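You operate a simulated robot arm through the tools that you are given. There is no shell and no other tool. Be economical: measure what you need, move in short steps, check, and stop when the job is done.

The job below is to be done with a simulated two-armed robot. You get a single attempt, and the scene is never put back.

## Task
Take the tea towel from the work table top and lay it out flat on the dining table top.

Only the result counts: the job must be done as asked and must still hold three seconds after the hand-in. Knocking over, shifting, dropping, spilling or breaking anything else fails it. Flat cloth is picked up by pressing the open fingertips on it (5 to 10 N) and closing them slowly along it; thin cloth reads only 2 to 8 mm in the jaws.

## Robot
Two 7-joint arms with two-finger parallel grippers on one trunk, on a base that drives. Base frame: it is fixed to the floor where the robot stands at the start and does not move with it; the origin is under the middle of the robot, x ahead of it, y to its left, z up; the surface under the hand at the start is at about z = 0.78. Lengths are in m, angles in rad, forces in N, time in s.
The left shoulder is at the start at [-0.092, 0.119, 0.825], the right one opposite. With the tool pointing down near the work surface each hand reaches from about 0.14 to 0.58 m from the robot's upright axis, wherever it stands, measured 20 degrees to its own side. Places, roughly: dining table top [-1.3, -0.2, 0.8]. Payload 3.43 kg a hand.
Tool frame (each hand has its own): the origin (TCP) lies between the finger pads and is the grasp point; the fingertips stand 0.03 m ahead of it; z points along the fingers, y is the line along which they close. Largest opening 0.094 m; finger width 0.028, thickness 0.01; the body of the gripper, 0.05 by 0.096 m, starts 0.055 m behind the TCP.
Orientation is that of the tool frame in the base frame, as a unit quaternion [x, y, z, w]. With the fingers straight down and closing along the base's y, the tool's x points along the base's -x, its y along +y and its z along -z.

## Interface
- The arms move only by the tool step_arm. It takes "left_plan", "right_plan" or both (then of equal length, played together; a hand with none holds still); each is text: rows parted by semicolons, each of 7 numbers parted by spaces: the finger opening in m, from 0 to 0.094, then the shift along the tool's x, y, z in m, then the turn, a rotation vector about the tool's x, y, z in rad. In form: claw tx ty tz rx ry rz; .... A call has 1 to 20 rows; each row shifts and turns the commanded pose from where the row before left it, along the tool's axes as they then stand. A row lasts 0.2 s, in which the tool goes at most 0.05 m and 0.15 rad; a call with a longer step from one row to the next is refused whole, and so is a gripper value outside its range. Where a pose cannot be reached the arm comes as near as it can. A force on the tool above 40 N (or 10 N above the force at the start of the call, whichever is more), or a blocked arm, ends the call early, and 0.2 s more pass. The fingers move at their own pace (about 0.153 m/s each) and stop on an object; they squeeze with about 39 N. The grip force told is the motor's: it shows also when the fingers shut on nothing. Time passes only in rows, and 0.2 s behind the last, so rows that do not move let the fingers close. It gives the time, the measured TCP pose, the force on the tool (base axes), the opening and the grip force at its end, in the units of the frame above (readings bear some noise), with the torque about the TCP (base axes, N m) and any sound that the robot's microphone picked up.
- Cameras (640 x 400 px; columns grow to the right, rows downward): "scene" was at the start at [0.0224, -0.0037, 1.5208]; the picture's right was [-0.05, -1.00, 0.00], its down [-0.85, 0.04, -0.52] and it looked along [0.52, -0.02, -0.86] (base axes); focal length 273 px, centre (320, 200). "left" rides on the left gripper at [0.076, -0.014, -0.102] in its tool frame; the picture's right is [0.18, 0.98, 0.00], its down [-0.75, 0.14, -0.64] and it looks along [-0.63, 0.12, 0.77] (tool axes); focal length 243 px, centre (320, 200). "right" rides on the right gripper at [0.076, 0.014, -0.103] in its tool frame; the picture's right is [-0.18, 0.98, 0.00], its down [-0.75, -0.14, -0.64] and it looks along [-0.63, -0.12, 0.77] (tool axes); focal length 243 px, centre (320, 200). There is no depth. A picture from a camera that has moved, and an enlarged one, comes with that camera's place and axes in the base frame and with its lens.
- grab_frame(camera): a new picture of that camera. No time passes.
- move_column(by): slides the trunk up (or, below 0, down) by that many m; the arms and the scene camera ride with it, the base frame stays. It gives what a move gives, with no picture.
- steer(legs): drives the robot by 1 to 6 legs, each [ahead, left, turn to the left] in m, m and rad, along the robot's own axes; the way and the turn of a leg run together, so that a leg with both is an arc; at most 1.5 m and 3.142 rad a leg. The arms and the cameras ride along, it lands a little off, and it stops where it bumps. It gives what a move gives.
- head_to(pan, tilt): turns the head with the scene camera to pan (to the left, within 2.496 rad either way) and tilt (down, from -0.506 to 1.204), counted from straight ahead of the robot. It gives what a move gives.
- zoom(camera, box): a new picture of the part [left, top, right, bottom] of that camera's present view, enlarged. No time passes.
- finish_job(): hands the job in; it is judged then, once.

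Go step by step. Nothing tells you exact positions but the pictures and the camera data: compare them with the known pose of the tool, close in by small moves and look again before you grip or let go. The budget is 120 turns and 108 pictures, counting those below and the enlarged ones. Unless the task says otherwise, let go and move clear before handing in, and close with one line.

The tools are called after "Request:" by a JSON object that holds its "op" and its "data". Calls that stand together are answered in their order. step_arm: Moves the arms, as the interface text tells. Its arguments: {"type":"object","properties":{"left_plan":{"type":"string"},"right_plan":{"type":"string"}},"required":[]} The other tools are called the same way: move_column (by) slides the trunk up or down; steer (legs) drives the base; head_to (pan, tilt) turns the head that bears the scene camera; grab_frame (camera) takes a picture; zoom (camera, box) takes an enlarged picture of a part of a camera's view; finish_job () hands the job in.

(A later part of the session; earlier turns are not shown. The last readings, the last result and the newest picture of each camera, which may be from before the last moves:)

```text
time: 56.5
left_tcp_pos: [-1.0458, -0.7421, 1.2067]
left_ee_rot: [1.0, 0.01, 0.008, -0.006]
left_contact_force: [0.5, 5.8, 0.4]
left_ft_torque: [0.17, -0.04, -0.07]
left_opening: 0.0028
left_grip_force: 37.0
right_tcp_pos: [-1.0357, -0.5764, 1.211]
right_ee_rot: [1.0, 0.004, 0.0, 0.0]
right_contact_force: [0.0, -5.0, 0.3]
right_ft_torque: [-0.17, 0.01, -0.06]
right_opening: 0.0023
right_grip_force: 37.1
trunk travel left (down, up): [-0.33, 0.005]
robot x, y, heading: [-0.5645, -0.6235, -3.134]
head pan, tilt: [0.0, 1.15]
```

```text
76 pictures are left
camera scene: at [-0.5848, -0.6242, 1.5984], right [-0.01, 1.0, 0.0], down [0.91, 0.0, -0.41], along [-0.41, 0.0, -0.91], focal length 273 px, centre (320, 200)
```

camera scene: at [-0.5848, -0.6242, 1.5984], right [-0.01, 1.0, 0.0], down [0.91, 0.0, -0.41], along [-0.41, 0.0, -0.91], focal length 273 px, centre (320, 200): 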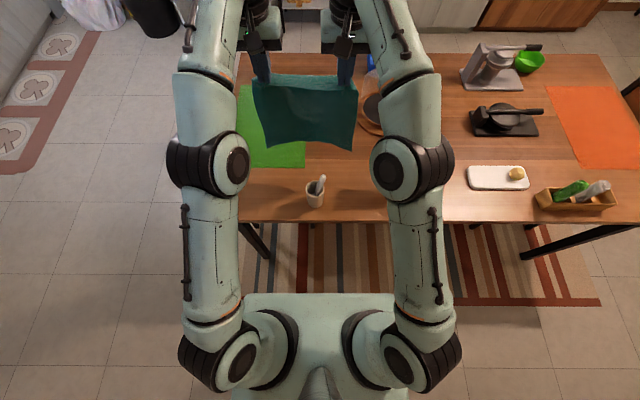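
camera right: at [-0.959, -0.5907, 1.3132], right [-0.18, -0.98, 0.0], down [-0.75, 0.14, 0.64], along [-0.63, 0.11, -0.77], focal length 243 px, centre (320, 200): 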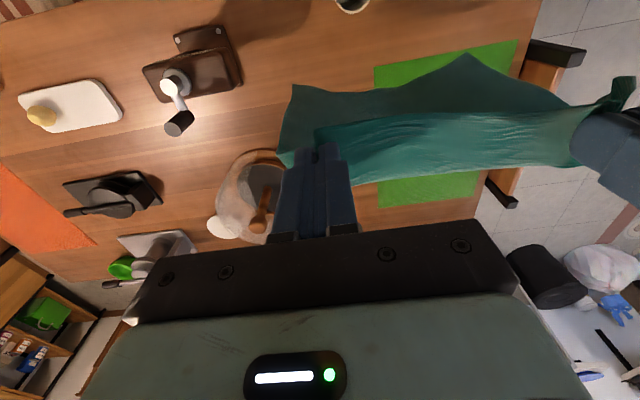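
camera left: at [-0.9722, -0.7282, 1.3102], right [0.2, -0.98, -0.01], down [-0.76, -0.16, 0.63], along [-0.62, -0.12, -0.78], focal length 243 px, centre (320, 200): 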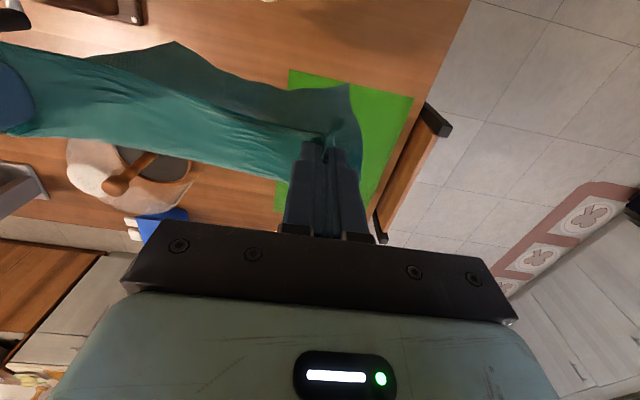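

The arms are nearly straight. I'll bring the base nearer and a bit left so the elbows bow clear of the mill and cup. Then I'll pull the hands back so the bottom edge hangs just behind the cup.

Request:
{"op": "steer", "data": {"legs": [[0, 0.065, 0], [0.06, 0, 0]]}}

Request:
{"op": "step_arm", "data": {"left_plan": "0 0.01 -0.0065 0 0 0 0;0 0.01 -0.0065 0 0 0 0;0 0.01 -0.0065 0 0 0 0;0 0.01 -0.0065 0 0 0 0;0 0.01 -0.0065 0 0 0 0;0 0.01 -0.0065 0 0 0 0;0 0.01 -0.0065 0 0 0 0;0 0.01 -0.0065 0 0 0 0;0 0.01 -0.0065 0 0 0 0;0 0.01 -0.0065 0 0 0 0", "right_plan": "0 0.01 -0.0065 0 0 0 0;0 0.01 -0.0065 0 0 0 0;0 0.01 -0.0065 0 0 0 0;0 0.01 -0.0065 0 0 0 0;0 0.01 -0.0065 0 0 0 0;0 0.01 -0.0065 0 0 0 0;0 0.01 -0.0065 0 0 0 0;0 0.01 -0.0065 0 0 0 0;0 0.01 -0.0065 0 0 0 0;0 0.01 -0.0065 0 0 0 0"}}

Request:
{"op": "grab_frame", "data": {"camera": "scene"}}

Request:
{"op": "grab_frame", "data": {"camera": "right"}}

```text
time: 58.3
left_tcp_pos: [-1.105, -0.8065, 1.2059]
left_ee_rot: [1.0, 0.01, 0.008, -0.006]
left_contact_force: [1.0, 5.7, -0.7]
left_ft_torque: [0.19, -0.03, -0.08]
left_opening: 0.0023
left_grip_force: 37.4
right_tcp_pos: [-1.0932, -0.6424, 1.2103]
right_ee_rot: [1.0, 0.004, 0.0, 0.001]
right_contact_force: [-1.1, -5.9, 0.0]
right_ft_torque: [-0.15, 0.02, -0.06]
right_opening: 0.0023
right_grip_force: 37.1
trunk travel left (down, up): [-0.33, 0.005]
robot x, y, heading: [-0.6271, -0.6906, -3.135]
head pan, tilt: [0.0, 1.15]
```

```text
time: 60.5
left_tcp_pos: [-1.0078, -0.7398, 1.2082]
left_ee_rot: [1.0, 0.009, 0.007, -0.007]
left_contact_force: [0.3, 3.7, -0.8]
left_ft_torque: [0.09, -0.02, -0.08]
left_opening: 0.0024
left_grip_force: 37.0
right_tcp_pos: [-0.9937, -0.5762, 1.212]
right_ee_rot: [1.0, 0.004, 0.0, 0.002]
right_contact_force: [-0.3, -3.0, 0.1]
right_ft_torque: [-0.15, 0.01, -0.13]
right_opening: 0.0024
right_grip_force: 37.1
trunk travel left (down, up): [-0.33, 0.005]
robot x, y, heading: [-0.6273, -0.6912, -3.135]
head pan, tilt: [0.0, 1.15]
```

```text
75 pictures are left
camera scene: at [-0.6439, -0.6896, 1.5983], right [0.0, 1.0, 0.0], down [0.91, 0.0, -0.41], along [-0.41, 0.0, -0.91], focal length 273 px, centre (320, 200)
```

scene: 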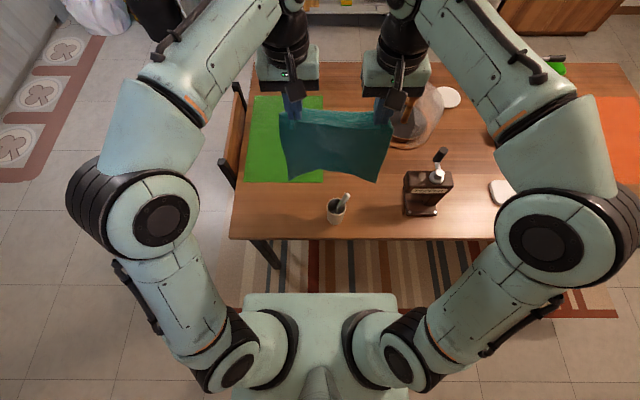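

```text
74 pictures are left
camera right: at [-0.9182, -0.5901, 1.3136], right [-0.18, -0.98, 0.0], down [-0.75, 0.14, 0.64], along [-0.63, 0.11, -0.77], focal length 243 px, centre (320, 200)
```

right: 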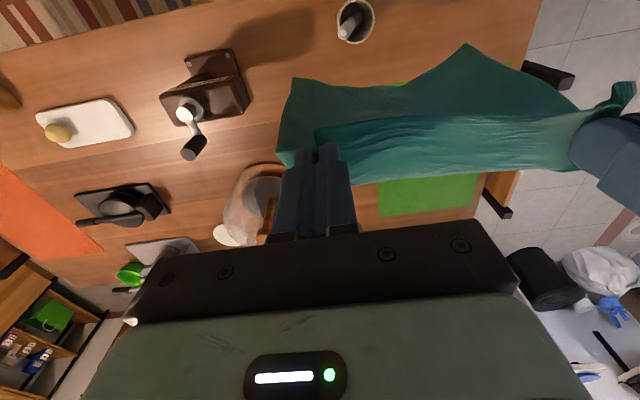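

Good clear view: the towel spans y ≈ -0.78..-0.52, behind the cup and left of the mill and cloche. I'll lower straight down until the bottom edge is close to the table.

Request:
{"op": "step_arm", "data": {"left_plan": "0 0 0 0.015 0 0 0;0 0 0 0.015 0 0 0;0 0 0 0.015 0 0 0;0 0 0 0.015 0 0 0", "right_plan": "0 0 0 0.015 0 0 0;0 0 0 0.015 0 0 0;0 0 0 0.015 0 0 0;0 0 0 0.015 0 0 0"}}

Request:
{"op": "zoom", "data": {"camera": "scene", "box": [200, 70, 504, 260]}}

Request:
{"op": "grab_frame", "data": {"camera": "right"}}

```text
time: 61.5
left_tcp_pos: [-1.0068, -0.7396, 1.1478]
left_ee_rot: [1.0, 0.011, 0.008, -0.007]
left_contact_force: [0.9, 2.8, 0.1]
left_ft_torque: [0.09, 0.01, -0.07]
left_opening: 0.0025
left_grip_force: 37.3
right_tcp_pos: [-0.9958, -0.5766, 1.1512]
right_ee_rot: [1.0, 0.003, 0.0, 0.001]
right_contact_force: [0.1, -3.7, -0.5]
right_ft_torque: [-0.06, 0.02, -0.05]
right_opening: 0.0024
right_grip_force: 36.8
trunk travel left (down, up): [-0.33, 0.005]
robot x, y, heading: [-0.629, -0.6876, -3.134]
head pan, tilt: [0.0, 1.15]
```

```text
2.11 times, centred on (352, 165) of scene
camera zoom: at [-0.6447, -0.6899, 1.5984], right [0.0, 1.0, 0.0], down [0.91, 0.0, -0.41], along [-0.41, 0.0, -0.91], focal length 576 px, centre (253, 274)
```

zoom: 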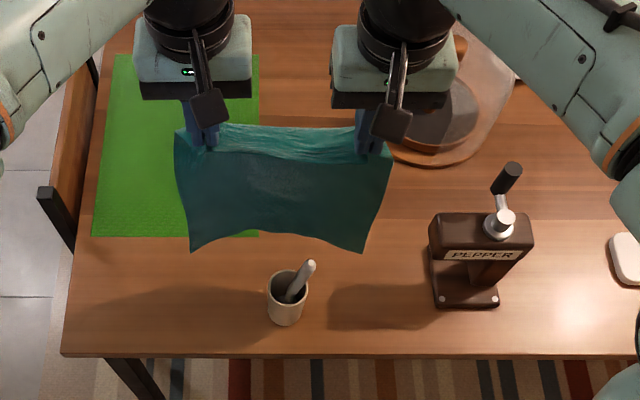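

```text
72 pictures are left
camera right: at [-0.9204, -0.5902, 1.2533], right [-0.18, -0.98, 0.0], down [-0.75, 0.14, 0.64], along [-0.63, 0.11, -0.77], focal length 243 px, centre (320, 200)
```

right: 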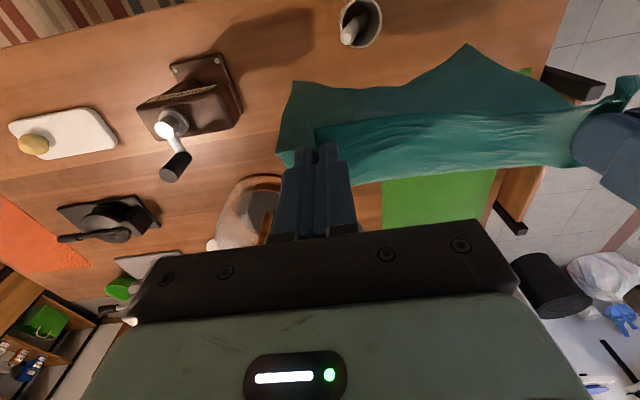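

Request:
{"op": "step_arm", "data": {"left_plan": "0 0 0 0.015 0 0 0;0 0 0 0.015 0 0 0;0 0 0 0.01 0 0 0", "right_plan": "0 0 0 0.015 0 0 0;0 0 0 0.015 0 0 0;0 0 0 0.01 0 0 0"}}

Request:
{"op": "zoom", "data": {"camera": "scene", "box": [200, 70, 504, 260]}}

Request:
{"op": "grab_frame", "data": {"camera": "right"}}

```text
time: 62.3
left_tcp_pos: [-1.0064, -0.7387, 1.1091]
left_ee_rot: [1.0, 0.01, 0.008, -0.007]
left_contact_force: [0.1, 2.2, 0.2]
left_ft_torque: [0.11, 0.0, -0.09]
left_opening: 0.0024
left_grip_force: 37.1
right_tcp_pos: [-0.9961, -0.5771, 1.1107]
right_ee_rot: [1.0, 0.004, 0.0, 0.001]
right_contact_force: [-0.7, -1.7, 0.0]
right_ft_torque: [-0.08, 0.02, -0.06]
right_opening: 0.0023
right_grip_force: 37.3
trunk travel left (down, up): [-0.33, 0.005]
robot x, y, heading: [-0.6291, -0.6875, -3.138]
head pan, tilt: [0.0, 1.15]
```

```text
2.11 times, centred on (352, 165) of scene
camera zoom: at [-0.6446, -0.69, 1.5984], right [0.0, 1.0, 0.0], down [0.91, 0.0, -0.41], along [-0.41, 0.0, -0.91], focal length 576 px, centre (253, 274)
```

zoom: 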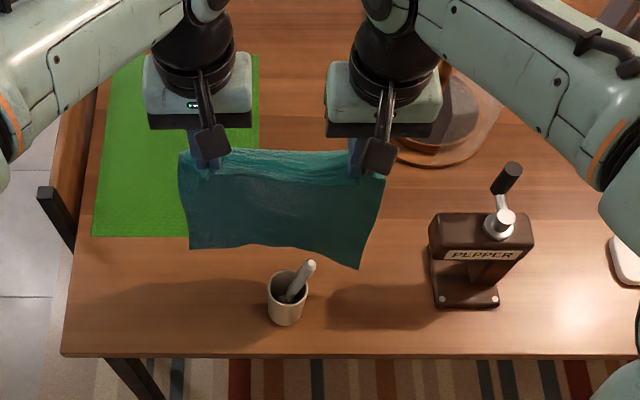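

```text
70 pictures are left
camera right: at [-0.9203, -0.5906, 1.2138], right [-0.18, -0.98, 0.0], down [-0.75, 0.14, 0.64], along [-0.63, 0.11, -0.77], focal length 243 px, centre (320, 200)
```

right: 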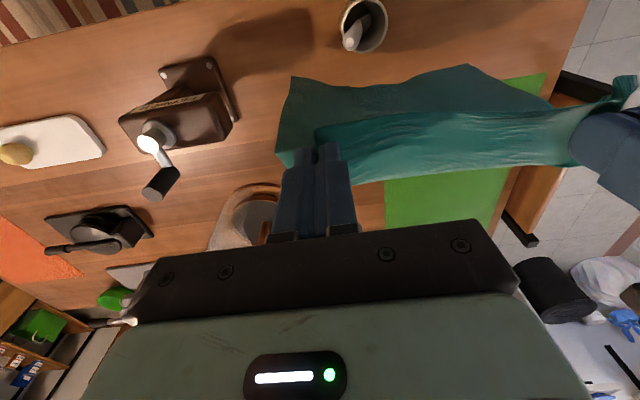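

The left bottom corner is touching and the right nearly is. I'll start laying: the hands arc forward and down, tilting the fingers forward slightly.

Request:
{"op": "step_arm", "data": {"left_plan": "0 -0.0231 0 0.0027 0 -0.02 0;0 -0.0231 0 0.0027 0 -0.02 0;0 -0.0231 0 0.0027 0 -0.02 0;0 -0.0231 0 0.0027 0 -0.02 0;0 -0.0231 0 0.0027 0 -0.02 0;0 -0.0151 0 0.0127 0 -0.02 0;0 -0.0151 0 0.0127 0 -0.02 0;0 -0.0151 0 0.0127 0 -0.02 0;0 -0.0151 0 0.0127 0 -0.02 0;0 -0.0151 0 0.0127 0 -0.02 0", "right_plan": "0 -0.0231 0 0.0027 0 -0.02 0;0 -0.0231 0 0.0027 0 -0.02 0;0 -0.0231 0 0.0027 0 -0.02 0;0 -0.0231 0 0.0027 0 -0.02 0;0 -0.0231 0 0.0027 0 -0.02 0;0 -0.0151 0 0.0127 0 -0.02 0;0 -0.0151 0 0.0127 0 -0.02 0;0 -0.0151 0 0.0127 0 -0.02 0;0 -0.0151 0 0.0127 0 -0.02 0;0 -0.0151 0 0.0127 0 -0.02 0"}}

Request:
{"op": "zoom", "data": {"camera": "scene", "box": [200, 70, 504, 260]}}

Request:
{"op": "grab_frame", "data": {"camera": "right"}}

```text
time: 64.5
left_tcp_pos: [-1.2037, -0.7416, 1.0445]
left_ee_rot: [0.996, 0.011, -0.093, -0.005]
left_contact_force: [0.5, 4.8, -0.2]
left_ft_torque: [0.16, -0.01, -0.09]
left_opening: 0.0026
left_grip_force: 37.5
right_tcp_pos: [-1.1965, -0.5771, 1.0478]
right_ee_rot: [0.995, 0.003, -0.101, 0.001]
right_contact_force: [-1.3, -4.7, 0.1]
right_ft_torque: [-0.17, -0.02, 0.0]
right_opening: 0.0023
right_grip_force: 37.0
trunk travel left (down, up): [-0.33, 0.005]
robot x, y, heading: [-0.6261, -0.689, -3.137]
head pan, tilt: [0.0, 1.15]
```

```text
2.11 times, centred on (352, 165) of scene
camera zoom: at [-0.6457, -0.6899, 1.5984], right [0.0, 1.0, 0.0], down [0.91, 0.0, -0.41], along [-0.41, 0.0, -0.91], focal length 576 px, centre (253, 274)
```

zoom: 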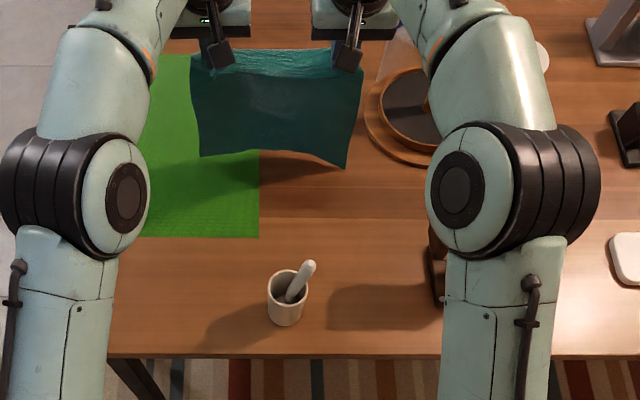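

```text
68 pictures are left
camera right: at [-1.103, -0.5907, 1.1343], right [-0.17, -0.98, 0.04], down [-0.61, 0.14, 0.78], along [-0.77, 0.11, -0.63], focal length 243 px, centre (320, 200)
```

right: 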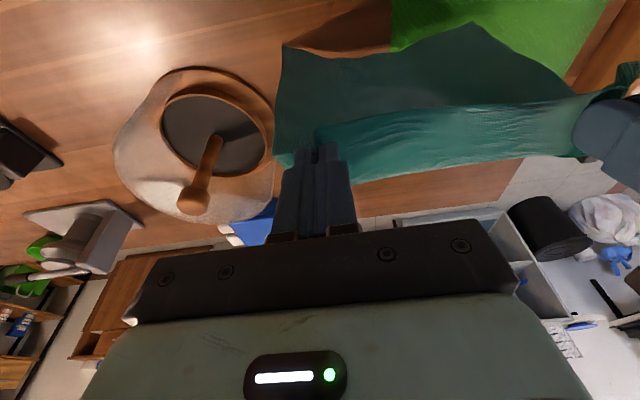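

The cloth moved along with the hands rather than landing. I'll check its height with the left camera.

Request:
{"op": "grab_frame", "data": {"camera": "left"}}

Request:
{"op": "zoom", "data": {"camera": "scene", "box": [270, 70, 398, 150]}}

```text
67 pictures are left
camera left: at [-1.1113, -0.7281, 1.1309], right [0.2, -0.98, -0.05], down [-0.62, -0.16, 0.77], along [-0.76, -0.12, -0.64], focal length 243 px, centre (320, 200)
```

left: 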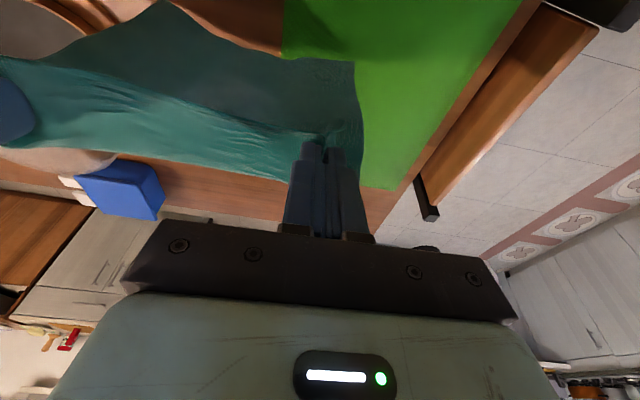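

```text
5.00 times, centred on (334, 110) of scene
camera zoom: at [-0.6457, -0.6899, 1.5984], right [0.0, 1.0, 0.0], down [0.91, 0.0, -0.41], along [-0.41, 0.0, -0.91], focal length 1367 px, centre (250, 650)
```

zoom: 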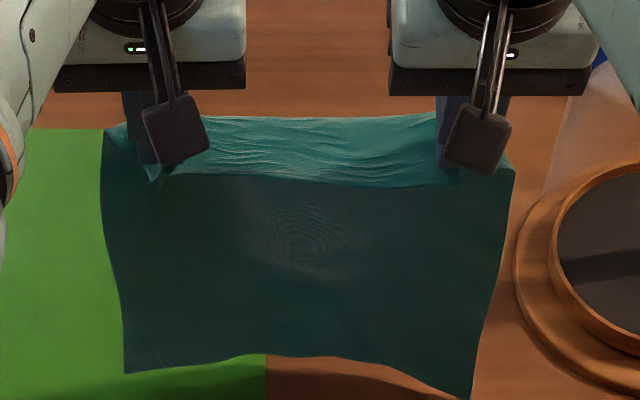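

The cloth body leaves the fingers on the far side, so it has to be laid far edge first and drawn back towards me, the reverse of the pick-up. I'll raise the hands a little, drive slightly closer, then set the free edge down at the far end.

Request:
{"op": "step_arm", "data": {"left_plan": "0 -0.0033 0 -0.0163 0 0 0;0 -0.0033 0 -0.0163 0 0 0;0 -0.0033 0 -0.0163 0 0 0", "right_plan": "0 -0.0033 0 -0.0163 0 0 0;0 -0.0033 0 -0.0163 0 0 0;0 -0.0033 0 -0.0163 0 0 0"}}

Request:
{"op": "steer", "data": {"legs": [[0.03, 0.006, 0], [0.03, 0.006, 0]]}}

Request:
{"op": "grab_frame", "data": {"camera": "scene"}}

Request:
{"op": "grab_frame", "data": {"camera": "right"}}

```text
time: 65.3
left_tcp_pos: [-1.2033, -0.7431, 1.0949]
left_ee_rot: [0.996, 0.01, -0.091, -0.005]
left_contact_force: [1.3, 6.6, 0.0]
left_ft_torque: [0.16, -0.02, -0.07]
left_opening: 0.0025
left_grip_force: 37.4
right_tcp_pos: [-1.1953, -0.5782, 1.1014]
right_ee_rot: [0.995, 0.003, -0.1, 0.001]
right_contact_force: [-1.3, -5.8, 0.1]
right_ft_torque: [-0.22, 0.02, 0.03]
right_opening: 0.0024
right_grip_force: 37.2
trunk travel left (down, up): [-0.33, 0.005]
robot x, y, heading: [-0.6288, -0.6892, -3.134]
head pan, tilt: [0.0, 1.15]
```

```text
time: 66.6
left_tcp_pos: [-1.2605, -0.7549, 1.0946]
left_ee_rot: [0.996, 0.01, -0.093, -0.005]
left_contact_force: [0.5, 7.2, 0.6]
left_ft_torque: [0.21, 0.05, -0.11]
left_opening: 0.0022
left_grip_force: 37.1
right_tcp_pos: [-1.2505, -0.5896, 1.1001]
right_ee_rot: [0.995, 0.005, -0.101, 0.001]
right_contact_force: [-0.7, -6.5, 0.0]
right_ft_torque: [-0.21, 0.01, 0.05]
right_opening: 0.0022
right_grip_force: 37.1
trunk travel left (down, up): [-0.33, 0.005]
robot x, y, heading: [-0.6885, -0.706, -3.134]
head pan, tilt: [0.0, 1.15]
```

```text
65 pictures are left
camera scene: at [-0.7004, -0.7017, 1.5978], right [0.0, 1.0, 0.0], down [0.91, 0.0, -0.41], along [-0.41, 0.0, -0.91], focal length 273 px, centre (320, 200)
```

scene: 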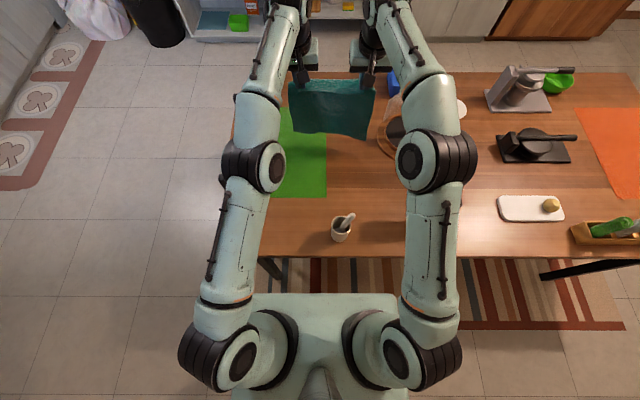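

```text
64 pictures are left
camera right: at [-1.1567, -0.6034, 1.1853], right [-0.17, -0.98, 0.04], down [-0.61, 0.14, 0.78], along [-0.77, 0.11, -0.62], focal length 243 px, centre (320, 200)
```

right: 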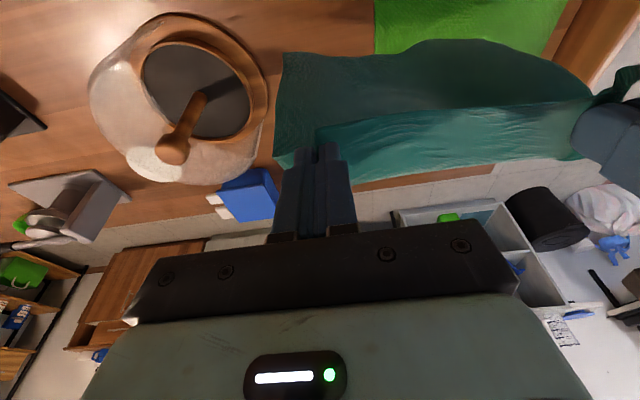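

Request:
{"op": "step_arm", "data": {"left_plan": "0 -0.0087 0 0.009 0 -0.04 0;0 -0.0087 0 0.009 0 -0.04 0;0 -0.0087 0 0.009 0 -0.04 0;0 -0.0087 0 0.009 0 -0.04 0;0 -0.0087 0 0.009 0 -0.04 0;0 0.0039 0 0.0092 0 0 0;0 0.0039 0 0.0092 0 0 0;0 0 0 0 0 0 0", "right_plan": "0 -0.0087 0 0.009 0 -0.04 0;0 -0.0087 0 0.009 0 -0.04 0;0 -0.0087 0 0.009 0 -0.04 0;0 -0.0087 0 0.009 0 -0.04 0;0 -0.0087 0 0.009 0 -0.04 0;0 0.0039 0 0.0092 0 0 0;0 0.0039 0 0.0092 0 0 0;0 0 0 0 0 0 0"}}

Request:
{"op": "zoom", "data": {"camera": "scene", "box": [240, 60, 432, 180]}}

Request:
{"op": "grab_frame", "data": {"camera": "right"}}

```text
time: 68.4
left_tcp_pos: [-1.3166, -0.7558, 1.042]
left_ee_rot: [0.981, 0.01, -0.191, -0.004]
left_contact_force: [-1.0, 5.8, 0.1]
left_ft_torque: [0.19, -0.03, -0.14]
left_opening: 0.0025
left_grip_force: 37.1
right_tcp_pos: [-1.3087, -0.5908, 1.0489]
right_ee_rot: [0.98, 0.004, -0.2, 0.001]
right_contact_force: [-0.4, -5.5, -0.3]
right_ft_torque: [-0.16, -0.01, 0.0]
right_opening: 0.0024
right_grip_force: 37.4
trunk travel left (down, up): [-0.33, 0.005]
robot x, y, heading: [-0.6866, -0.7007, -3.139]
head pan, tilt: [0.0, 1.15]
```

```text
3.33 times, centred on (336, 120) of scene
camera zoom: at [-0.7041, -0.7021, 1.5984], right [0.0, 1.0, 0.0], down [0.91, 0.0, -0.41], along [-0.41, 0.0, -0.91], focal length 911 px, centre (267, 467)
```

zoom: 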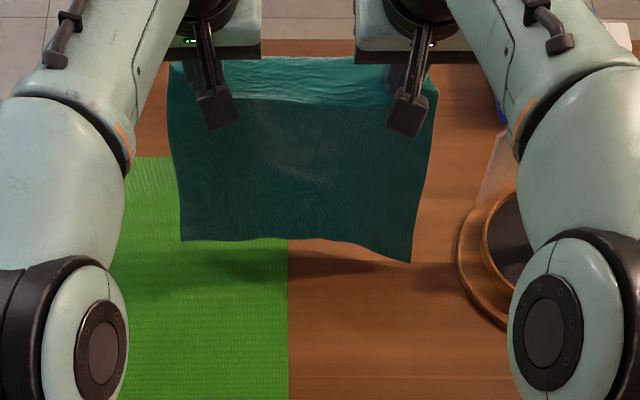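

```text
62 pictures are left
camera right: at [-1.199, -0.6048, 1.1131], right [-0.16, -0.98, 0.07], down [-0.44, 0.14, 0.89], along [-0.88, 0.11, -0.46], focal length 243 px, centre (320, 200)
```

right: 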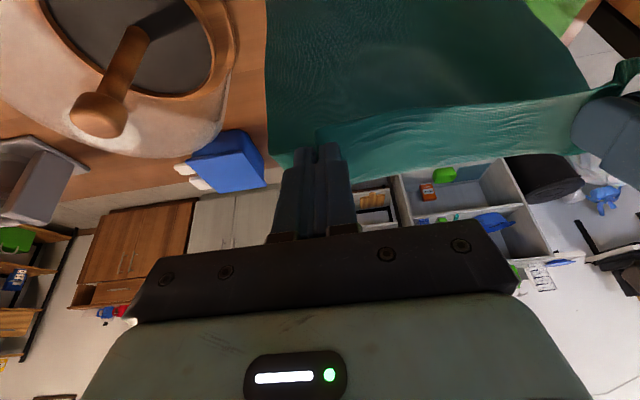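

Free edge is just above the table at x ≈ -1.33, clear of the cloche. I'll lower it to contact, then draw back and down.

Request:
{"op": "step_arm", "data": {"left_plan": "0 0.009 0 0.0125 0 0 0;0 0.009 0 0.0125 0 0 0;0 0 0 0 0 0 0;0 0.015 0 -0.0028 0 0.025 0;0 0.015 0 -0.0028 0 0.025 0;0 0.015 0 -0.0028 0 0.025 0;0 0.015 0 -0.0028 0 0.025 0", "right_plan": "0 0.009 0 0.0125 0 0 0;0 0.009 0 0.0125 0 0 0;0 0 0 0 0 0 0;0 0.015 0 -0.0028 0 0.025 0;0 0.015 0 -0.0028 0 0.025 0;0 0.015 0 -0.0028 0 0.025 0;0 0.015 0 -0.0028 0 0.025 0"}}

Request:
{"op": "zoom", "data": {"camera": "scene", "box": [240, 60, 432, 180]}}

Request:
{"op": "grab_frame", "data": {"camera": "right"}}

```text
time: 70.0
left_tcp_pos: [-1.2485, -0.7529, 1.005]
left_ee_rot: [0.99, 0.01, -0.141, -0.004]
left_contact_force: [0.4, 3.6, -0.1]
left_ft_torque: [0.09, -0.03, -0.11]
left_opening: 0.0024
left_grip_force: 37.3
right_tcp_pos: [-1.2407, -0.5885, 1.0082]
right_ee_rot: [0.989, 0.003, -0.15, 0.002]
right_contact_force: [-0.3, -3.2, -0.4]
right_ft_torque: [-0.13, 0.02, -0.02]
right_opening: 0.0024
right_grip_force: 37.5
trunk travel left (down, up): [-0.33, 0.005]
robot x, y, heading: [-0.6882, -0.6991, -3.134]
head pan, tilt: [0.0, 1.15]
```

```text
3.33 times, centred on (336, 120) of scene
camera zoom: at [-0.7034, -0.7022, 1.5983], right [0.0, 1.0, 0.0], down [0.91, 0.0, -0.41], along [-0.41, 0.0, -0.91], focal length 911 px, centre (267, 467)
```

zoom: 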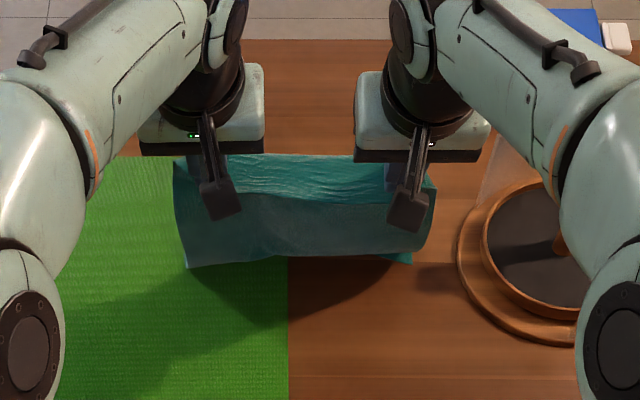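

```text
60 pictures are left
camera right: at [-1.1381, -0.6038, 1.0832], right [-0.17, -0.98, 0.06], down [-0.53, 0.14, 0.84], along [-0.83, 0.11, -0.54], focal length 243 px, centre (320, 200)
```

right: 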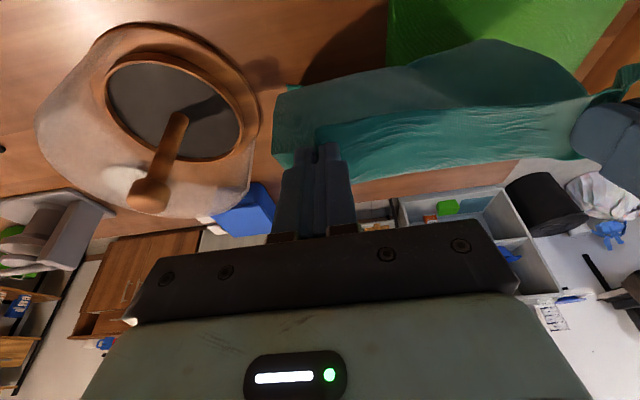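

The free edge is anchored and the cloth is bending towards me correctly. Continuing the draw-back.

Request:
{"op": "step_arm", "data": {"left_plan": "0 0.0176 0 0.0033 0 0.025 0;0 0.0176 0 0.0033 0 0.025 0;0 0.0176 0 0.0033 0 0.025 0;0 0.0176 0 0.0033 0 0.025 0;0 0.0165 0 0.0089 0 0.025 0;0 0.0165 0 0.0089 0 0.025 0;0 0.0165 0 0.0089 0 0.025 0;0 0.0165 0 0.0089 0 0.025 0", "right_plan": "0 0.0176 0 0.0033 0 0.025 0;0 0.0176 0 0.0033 0 0.025 0;0 0.0176 0 0.0033 0 0.025 0;0 0.0176 0 0.0033 0 0.025 0;0 0.0165 0 0.0089 0 0.025 0;0 0.0165 0 0.0089 0 0.025 0;0 0.0165 0 0.0089 0 0.025 0;0 0.0165 0 0.0089 0 0.025 0"}}

Request:
{"op": "grab_frame", "data": {"camera": "scene"}}

Request:
{"op": "grab_frame", "data": {"camera": "right"}}

Request:
{"op": "grab_frame", "data": {"camera": "left"}}

```text
time: 71.8
left_tcp_pos: [-1.1234, -0.7495, 0.9294]
left_ee_rot: [0.999, 0.01, -0.043, -0.006]
left_contact_force: [0.6, 0.5, 0.3]
left_ft_torque: [0.04, 0.0, -0.05]
left_opening: 0.0024
left_grip_force: 37.6
right_tcp_pos: [-1.1176, -0.5886, 0.9311]
right_ee_rot: [0.999, 0.005, -0.052, 0.001]
right_contact_force: [0.2, -0.9, -0.4]
right_ft_torque: [-0.04, 0.03, -0.02]
right_opening: 0.0025
right_grip_force: 37.3
trunk travel left (down, up): [-0.33, 0.005]
robot x, y, heading: [-0.6848, -0.7026, -3.133]
head pan, tilt: [0.0, 1.15]
```

```text
59 pictures are left
camera scene: at [-0.7038, -0.7021, 1.5983], right [0.0, 1.0, 0.0], down [0.91, 0.0, -0.41], along [-0.41, 0.0, -0.91], focal length 273 px, centre (320, 200)
```

scene: 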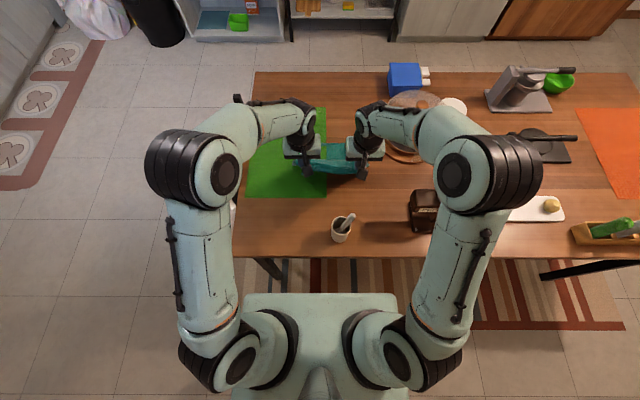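

```text
58 pictures are left
camera right: at [-1.0323, -0.6027, 1.0254], right [-0.18, -0.98, 0.02], down [-0.69, 0.14, 0.72], along [-0.71, 0.11, -0.7], focal length 243 px, centre (320, 200)
```

right: 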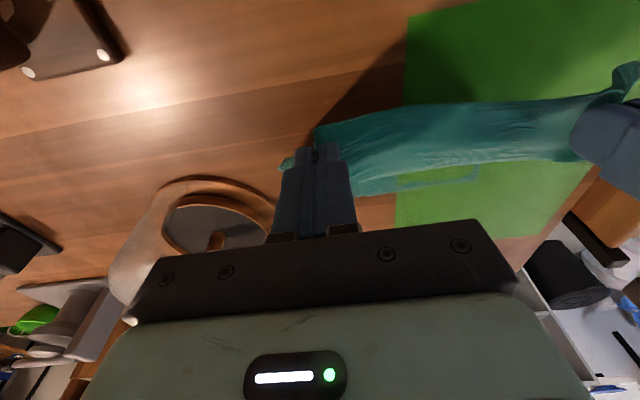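

```text
57 pictures are left
camera left: at [-1.0398, -0.7362, 1.0251], right [0.2, -0.98, -0.03], down [-0.69, -0.16, 0.7], along [-0.69, -0.12, -0.71], focal length 243 px, centre (320, 200)
```

left: 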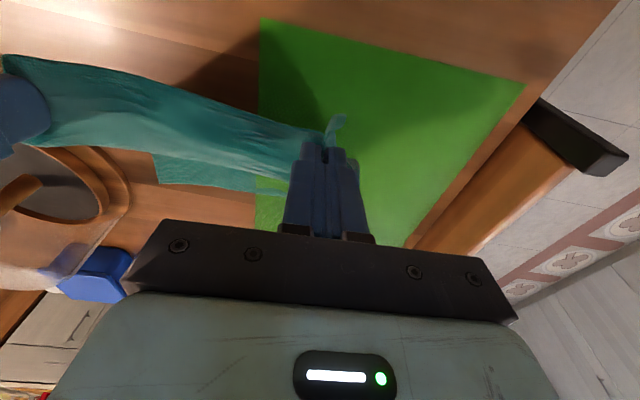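

The far edge slipped back to about x = -1.275, so the near edge would reach the cup. I'll lift again, drive 3 cm closer, and set the free edge down farther out.

Request:
{"op": "step_arm", "data": {"left_plan": "0 -0.0017 0 -0.0183 0 0 0;0 -0.0017 0 -0.0183 0 0 0;0 -0.0017 0 -0.0183 0 0 0;0 -0.0017 0 -0.0183 0 0 0;0 -0.0017 0 -0.0183 0 0 0;0 -0.0017 0 -0.0183 0 0 0;0 -0.0191 0 0.0022 0 -0.036 0;0 -0.0191 0 0.0022 0 -0.036 0;0 -0.0191 0 0.0022 0 -0.036 0;0 -0.0191 0 0.0022 0 -0.036 0;0 -0.0191 0 0.0022 0 -0.036 0;0 -0.0191 0 0.0022 0 -0.036 0;0 -0.0191 0 0.0022 0 -0.036 0;0 -0.0191 0 0.0022 0 -0.036 0;0 -0.0191 0 0.0022 0 -0.036 0;0 -0.0191 0 0.0022 0 -0.036 0", "right_plan": "0 -0.0017 0 -0.0183 0 0 0;0 -0.0017 0 -0.0183 0 0 0;0 -0.0017 0 -0.0183 0 0 0;0 -0.0017 0 -0.0183 0 0 0;0 -0.0017 0 -0.0183 0 0 0;0 -0.0017 0 -0.0183 0 0 0;0 -0.0191 0 0.0022 0 -0.036 0;0 -0.0191 0 0.0022 0 -0.036 0;0 -0.0191 0 0.0022 0 -0.036 0;0 -0.0191 0 0.0022 0 -0.036 0;0 -0.0191 0 0.0022 0 -0.036 0;0 -0.0191 0 0.0022 0 -0.036 0;0 -0.0191 0 0.0022 0 -0.036 0;0 -0.0191 0 0.0022 0 -0.036 0;0 -0.0191 0 0.0022 0 -0.036 0;0 -0.0191 0 0.0022 0 -0.036 0"}}

Request:
{"op": "steer", "data": {"legs": [[0.03, 0, -0.005]]}}

Request:
{"op": "zoom", "data": {"camera": "scene", "box": [240, 60, 432, 180]}}

Request:
{"op": "grab_frame", "data": {"camera": "right"}}

```text
time: 75.2
left_tcp_pos: [-1.3139, -0.7537, 1.0628]
left_ee_rot: [0.975, 0.011, -0.221, -0.004]
left_contact_force: [0.3, 4.8, 0.1]
left_ft_torque: [0.11, 0.0, -0.11]
left_opening: 0.0026
left_grip_force: 36.9
right_tcp_pos: [-1.3065, -0.5933, 1.0701]
right_ee_rot: [0.973, 0.002, -0.229, 0.002]
right_contact_force: [-0.7, -4.1, 0.1]
right_ft_torque: [-0.1, 0.0, 0.03]
right_opening: 0.0021
right_grip_force: 37.0
trunk travel left (down, up): [-0.33, 0.005]
robot x, y, heading: [-0.6848, -0.7015, -3.133]
head pan, tilt: [0.0, 1.15]
```

```text
time: 76.0
left_tcp_pos: [-1.3412, -0.7524, 1.0642]
left_ee_rot: [0.975, 0.008, -0.221, -0.005]
left_contact_force: [0.4, 5.6, 0.0]
left_ft_torque: [0.08, -0.02, -0.14]
left_opening: 0.0027
left_grip_force: 37.4
right_tcp_pos: [-1.3325, -0.5885, 1.0692]
right_ee_rot: [0.973, 0.001, -0.229, 0.001]
right_contact_force: [0.4, -4.4, -0.6]
right_ft_torque: [-0.16, 0.04, 0.04]
right_opening: 0.0021
right_grip_force: 36.7
trunk travel left (down, up): [-0.33, 0.005]
robot x, y, heading: [-0.7175, -0.7021, 3.139]
head pan, tilt: [0.0, 1.15]
```

```text
3.33 times, centred on (336, 120) of scene
camera zoom: at [-0.7307, -0.7022, 1.5979], right [0.0, 1.0, 0.0], down [0.91, 0.0, -0.41], along [-0.41, 0.0, -0.91], focal length 911 px, centre (267, 467)
```

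zoom: 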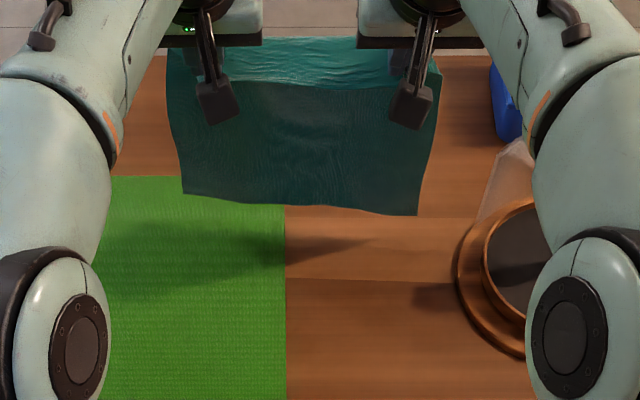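

```text
55 pictures are left
camera right: at [-1.2196, -0.6025, 1.1279], right [-0.16, -0.98, 0.08], down [-0.39, 0.14, 0.91], along [-0.91, 0.11, -0.41], focal length 243 px, centre (320, 200)
```

right: 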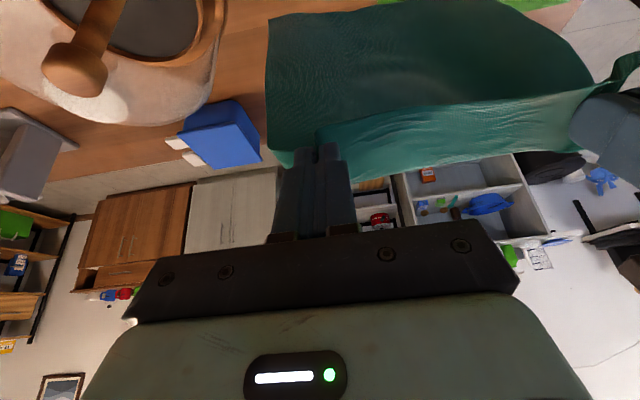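

Request:
{"op": "step_arm", "data": {"left_plan": "0 0.0065 0 0.0135 0 0 0;0 0.0065 0 0.0135 0 0 0;0 0.0065 0 0.0135 0 0 0;0 0.0065 0 0.0135 0 0 0;0 0 0 0 0 0 0;0 0.0166 0 -0.0038 0 0.03 0;0 0.0166 0 -0.0038 0 0.03 0;0 0.0166 0 -0.0038 0 0.03 0;0 0.0166 0 -0.0038 0 0.03 0;0 0.0177 0 0.0029 0 0.0325 0;0 0.0177 0 0.0029 0 0.0325 0;0 0.0177 0 0.0029 0 0.0325 0;0 0.0177 0 0.0029 0 0.0325 0", "right_plan": "0 0.0065 0 0.0135 0 0 0;0 0.0065 0 0.0135 0 0 0;0 0.0065 0 0.0135 0 0 0;0 0.0065 0 0.0135 0 0 0;0 0 0 0 0 0 0;0 0.0166 0 -0.0038 0 0.03 0;0 0.0166 0 -0.0038 0 0.03 0;0 0.0166 0 -0.0038 0 0.03 0;0 0.0166 0 -0.0038 0 0.03 0;0 0.0177 0 0.0029 0 0.0325 0;0 0.0177 0 0.0029 0 0.0325 0;0 0.0177 0 0.0029 0 0.0325 0;0 0.0177 0 0.0029 0 0.0325 0"}}

Request:
{"op": "zoom", "data": {"camera": "scene", "box": [240, 60, 432, 180]}}

Request:
{"op": "grab_frame", "data": {"camera": "right"}}

Request:
{"op": "grab_frame", "data": {"camera": "left"}}

```text
time: 78.8
left_tcp_pos: [-1.2113, -0.7505, 0.9604]
left_ee_rot: [0.995, 0.008, -0.099, -0.005]
left_contact_force: [1.4, 1.7, 0.4]
left_ft_torque: [0.03, -0.01, -0.1]
left_opening: 0.0026
left_grip_force: 37.0
right_tcp_pos: [-1.2061, -0.5886, 0.9666]
right_ee_rot: [0.994, 0.001, -0.106, 0.001]
right_contact_force: [0.3, -1.4, -0.7]
right_ft_torque: [-0.01, 0.05, -0.04]
right_opening: 0.0023
right_grip_force: 36.9
trunk travel left (down, up): [-0.33, 0.005]
robot x, y, heading: [-0.7169, -0.7034, 3.141]
head pan, tilt: [0.0, 1.15]
```

```text
3.33 times, centred on (336, 120) of scene
camera zoom: at [-0.7329, -0.7022, 1.5983], right [0.0, 1.0, 0.0], down [0.91, 0.0, -0.41], along [-0.41, 0.0, -0.91], focal length 911 px, centre (267, 467)
```

zoom: 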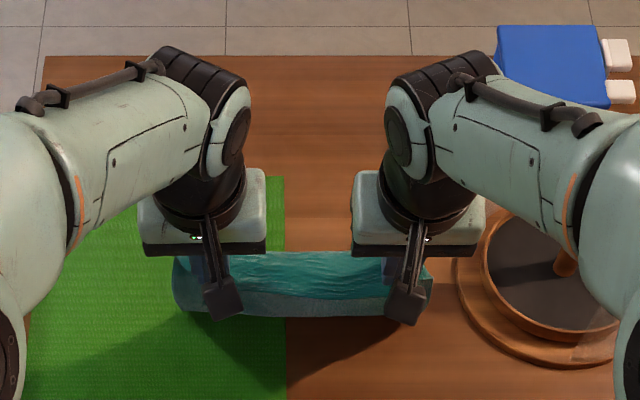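

```text
53 pictures are left
camera right: at [-1.1104, -0.6026, 1.0503], right [-0.18, -0.98, 0.04], down [-0.6, 0.14, 0.79], along [-0.78, 0.12, -0.62], focal length 243 px, centre (320, 200)
```

right: 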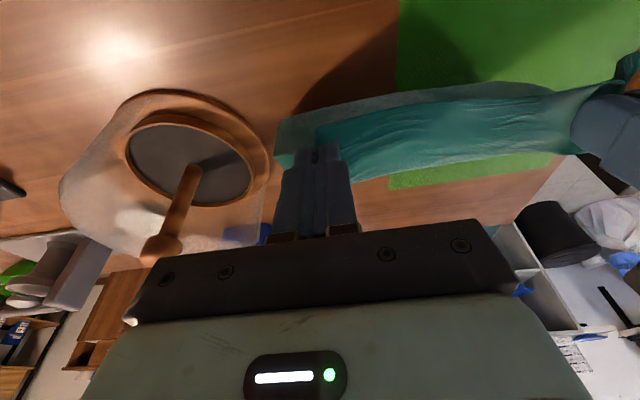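

```text
52 pictures are left
camera left: at [-1.1157, -0.7366, 1.0474], right [0.19, -0.98, -0.05], down [-0.61, -0.16, 0.77], along [-0.77, -0.12, -0.63], focal length 243 px, centre (320, 200)
```

left: 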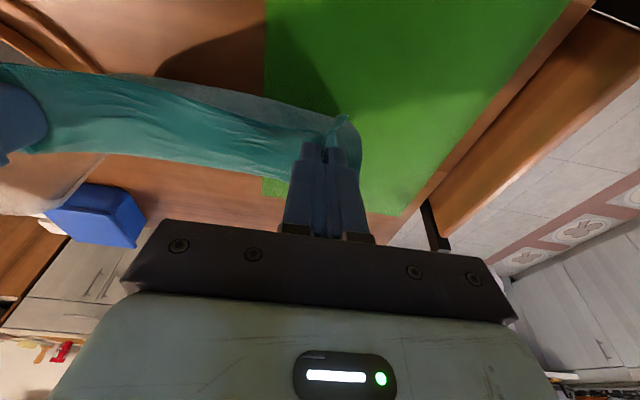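

Request:
{"op": "step_arm", "data": {"left_plan": "0 0.0165 0 0.0089 0 0.025 0;0 0.0165 0 0.0089 0 0.025 0;0 0.0165 0 0.0089 0 0.025 0;0 0.0165 0 0.0089 0 0.025 0", "right_plan": "0 0.0165 0 0.0089 0 0.025 0;0 0.0165 0 0.0089 0 0.025 0;0 0.0165 0 0.0089 0 0.025 0;0 0.0165 0 0.0089 0 0.025 0"}}

Request:
{"op": "grab_frame", "data": {"camera": "left"}}

Request:
{"op": "grab_frame", "data": {"camera": "right"}}

Request:
{"op": "zoom", "data": {"camera": "scene", "box": [240, 100, 432, 220]}}

```text
time: 79.8
left_tcp_pos: [-1.1502, -0.7482, 0.9155]
left_ee_rot: [0.999, 0.008, -0.05, -0.006]
left_contact_force: [0.4, 0.6, -0.1]
left_ft_torque: [0.06, -0.03, -0.03]
left_opening: 0.0025
left_grip_force: 37.0
right_tcp_pos: [-1.1457, -0.5883, 0.9185]
right_ee_rot: [0.998, 0.002, -0.056, 0.001]
right_contact_force: [-0.2, -0.2, 0.0]
right_ft_torque: [-0.02, 0.04, -0.03]
right_opening: 0.0021
right_grip_force: 37.0
trunk travel left (down, up): [-0.33, 0.005]
robot x, y, heading: [-0.7145, -0.701, 3.137]
head pan, tilt: [0.0, 1.15]
```

```text
51 pictures are left
camera left: at [-1.0653, -0.736, 1.0102], right [0.2, -0.98, -0.03], down [-0.69, -0.16, 0.71], along [-0.7, -0.12, -0.7], focal length 243 px, centre (320, 200)
```

left: 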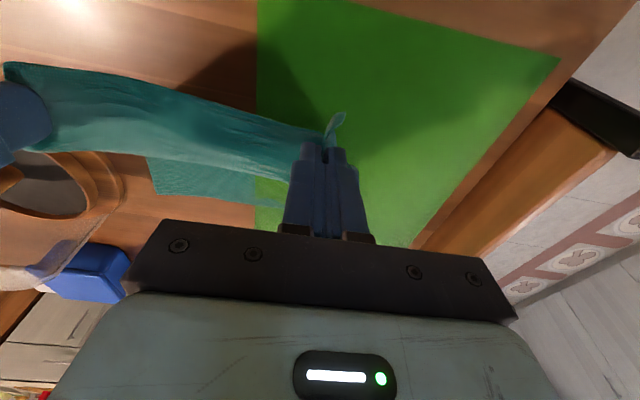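

```text
50 pictures are left
camera right: at [-1.0598, -0.6029, 1.0124], right [-0.18, -0.98, 0.02], down [-0.68, 0.14, 0.72], along [-0.71, 0.11, -0.69], focal length 243 px, centre (320, 200)
```

right: 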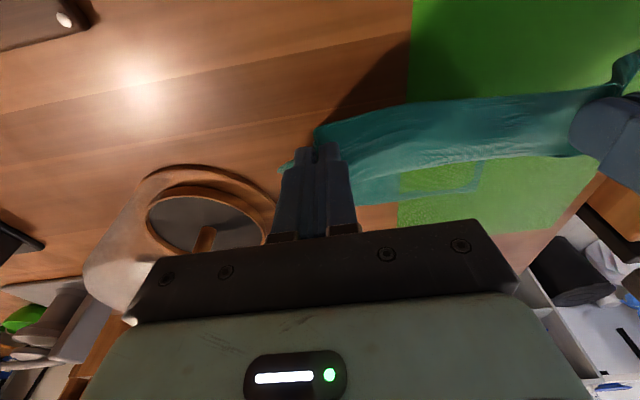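

```text
3.33 times, centred on (336, 160) of scene
camera zoom: at [-0.733, -0.7022, 1.5983], right [0.0, 1.0, 0.0], down [0.91, 0.0, -0.41], along [-0.41, 0.0, -0.91], focal length 911 px, centre (267, 333)
```

zoom: 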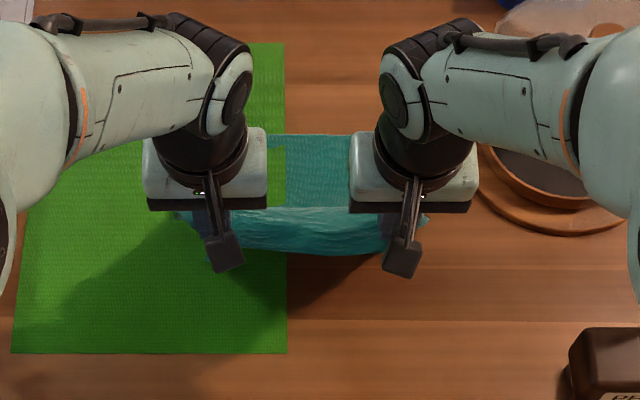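

The far edge is at about x = -1.31. The mat shows through the cloth, so it's only a thin overlay. I'll continue down and back.

Request:
{"op": "step_arm", "data": {"left_plan": "0 0.0142 0 0.0096 0 0.016 0;0 0.0142 0 0.0096 0 0.016 0;0 0.0142 0 0.0096 0 0.016 0;0 0.0142 0 0.0096 0 0.016 0;0 0.0142 0 0.0096 0 0.016 0", "right_plan": "0 0.0142 0 0.0096 0 0.016 0;0 0.0142 0 0.0096 0 0.016 0;0 0.0142 0 0.0096 0 0.016 0;0 0.0142 0 0.0096 0 0.016 0;0 0.0142 0 0.0096 0 0.016 0"}}

Request:
{"op": "grab_frame", "data": {"camera": "left"}}

Request:
{"op": "grab_frame", "data": {"camera": "right"}}

Request:
{"op": "zoom", "data": {"camera": "scene", "box": [240, 120, 464, 260]}}

```text
time: 81.0
left_tcp_pos: [-1.0832, -0.7461, 0.8628]
left_ee_rot: [1.0, 0.008, -0.008, -0.006]
left_contact_force: [0.1, 0.9, 0.1]
left_ft_torque: [-0.02, 0.03, -0.08]
left_opening: 0.0023
left_grip_force: 37.8
right_tcp_pos: [-1.0783, -0.5888, 0.8649]
right_ee_rot: [1.0, 0.003, -0.017, 0.001]
right_contact_force: [-0.8, 0.0, 0.4]
right_ft_torque: [-0.01, -0.01, -0.03]
right_opening: 0.0022
right_grip_force: 36.9
trunk travel left (down, up): [-0.33, 0.005]
robot x, y, heading: [-0.7173, -0.7067, 3.141]
head pan, tilt: [0.0, 1.15]
```

```text
48 pictures are left
camera left: at [-1.006, -0.7337, 0.9646], right [0.2, -0.98, -0.02], down [-0.74, -0.16, 0.65], along [-0.64, -0.12, -0.76], focal length 243 px, centre (320, 200)
```

left: 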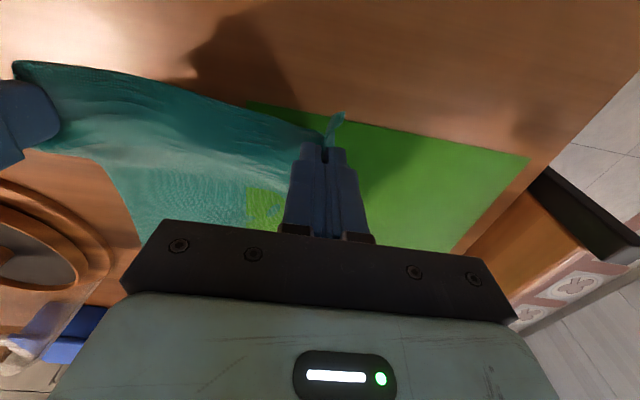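

```text
47 pictures are left
camera right: at [-1.0, -0.6027, 0.9651], right [-0.18, -0.98, 0.01], down [-0.73, 0.14, 0.67], along [-0.66, 0.11, -0.75], focal length 243 px, centre (320, 200)
```

right: 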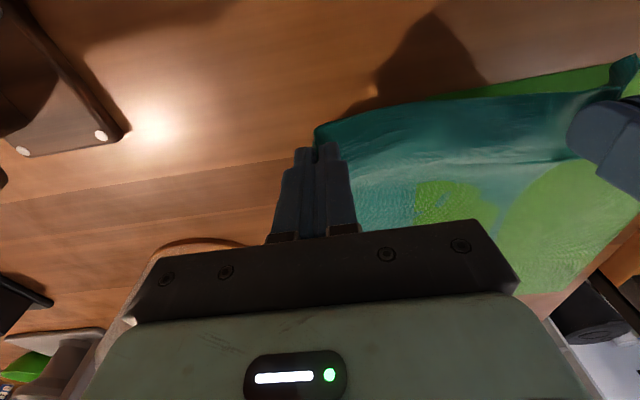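

```text
2.86 times, centred on (352, 190) of scene
camera zoom: at [-0.733, -0.7021, 1.5983], right [0.0, 1.0, 0.0], down [0.91, 0.0, -0.41], along [-0.41, 0.0, -0.91], focal length 781 px, centre (229, 229)
```

zoom: 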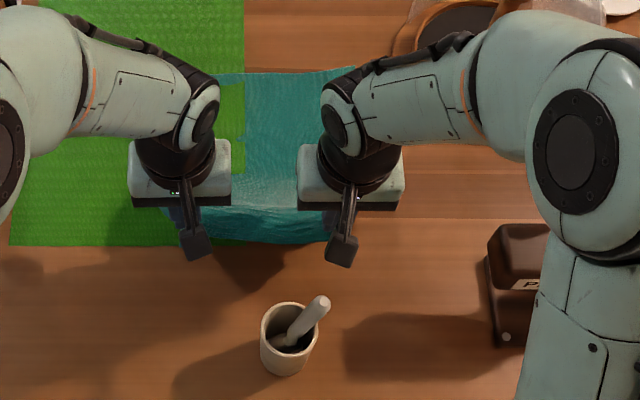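

Request:
{"op": "step_arm", "data": {"left_plan": "0 0.011 0 0.006 0 0.003 0;0 0.011 0 0.006 0 0.003 0;0 0.011 0 0.006 0 0.003 0;0 0.011 0 0.006 0 0.003 0", "right_plan": "0 0.011 0 0.0065 0 0.007 0;0 0.011 0 0.0065 0 0.007 0;0 0.011 0 0.0065 0 0.007 0;0 0.011 0 0.0065 0 0.007 0"}}

Request:
{"op": "grab_frame", "data": {"camera": "left"}}

Request:
{"op": "zoom", "data": {"camera": "scene", "box": [240, 120, 464, 260]}}

Request:
{"op": "grab_frame", "data": {"camera": "right"}}

```text
time: 82.0
left_tcp_pos: [-1.0403, -0.7448, 0.8393]
left_ee_rot: [1.0, 0.007, -0.001, -0.006]
left_contact_force: [0.6, -0.4, -0.2]
left_ft_torque: [0.02, 0.0, -0.07]
left_opening: 0.0025
left_grip_force: 37.3
right_tcp_pos: [-1.0359, -0.5886, 0.8398]
right_ee_rot: [1.0, 0.001, -0.002, 0.001]
right_contact_force: [0.2, 0.0, 0.2]
right_ft_torque: [-0.01, -0.02, -0.04]
right_opening: 0.0022
right_grip_force: 37.3
trunk travel left (down, up): [-0.33, 0.005]
robot x, y, heading: [-0.716, -0.6999, 3.147]
head pan, tilt: [0.0, 1.15]
```

```text
45 pictures are left
camera left: at [-0.9637, -0.7324, 0.9417], right [0.2, -0.98, -0.01], down [-0.75, -0.16, 0.64], along [-0.63, -0.12, -0.77], focal length 243 px, centre (320, 200)
```

left: 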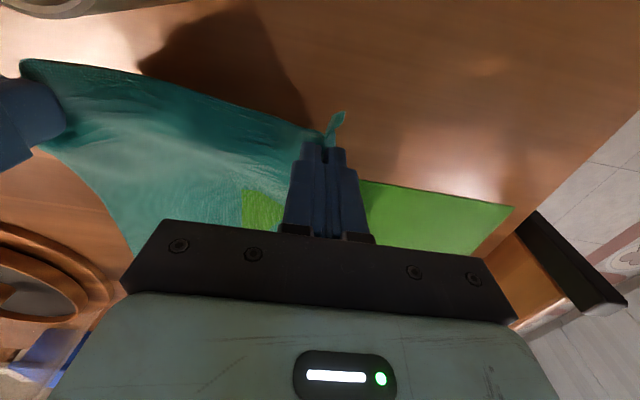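

```text
2.86 times, centred on (352, 190) of scene
camera zoom: at [-0.733, -0.7021, 1.5983], right [0.0, 1.0, 0.0], down [0.91, 0.0, -0.41], along [-0.41, 0.0, -0.91], focal length 781 px, centre (229, 229)
```

zoom: 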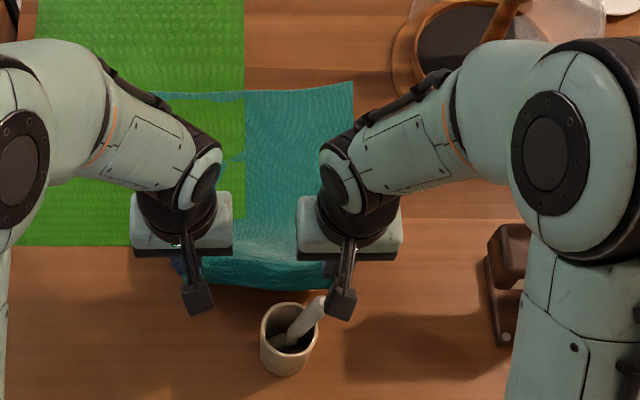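

```text
43 pictures are left
camera right: at [-0.9596, -0.6027, 0.9412], right [-0.18, -0.98, 0.0], down [-0.75, 0.14, 0.64], along [-0.63, 0.12, -0.76], focal length 243 px, centre (320, 200)
```

right: 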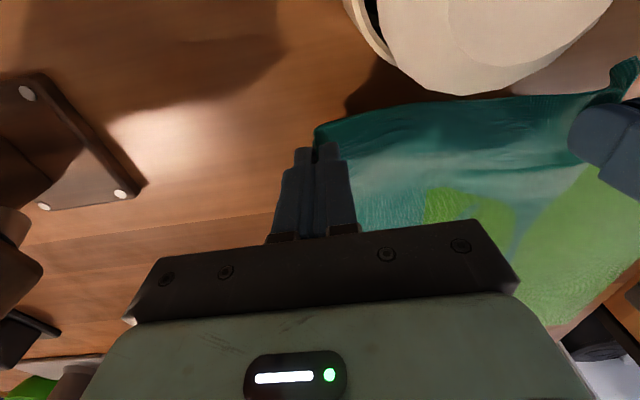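

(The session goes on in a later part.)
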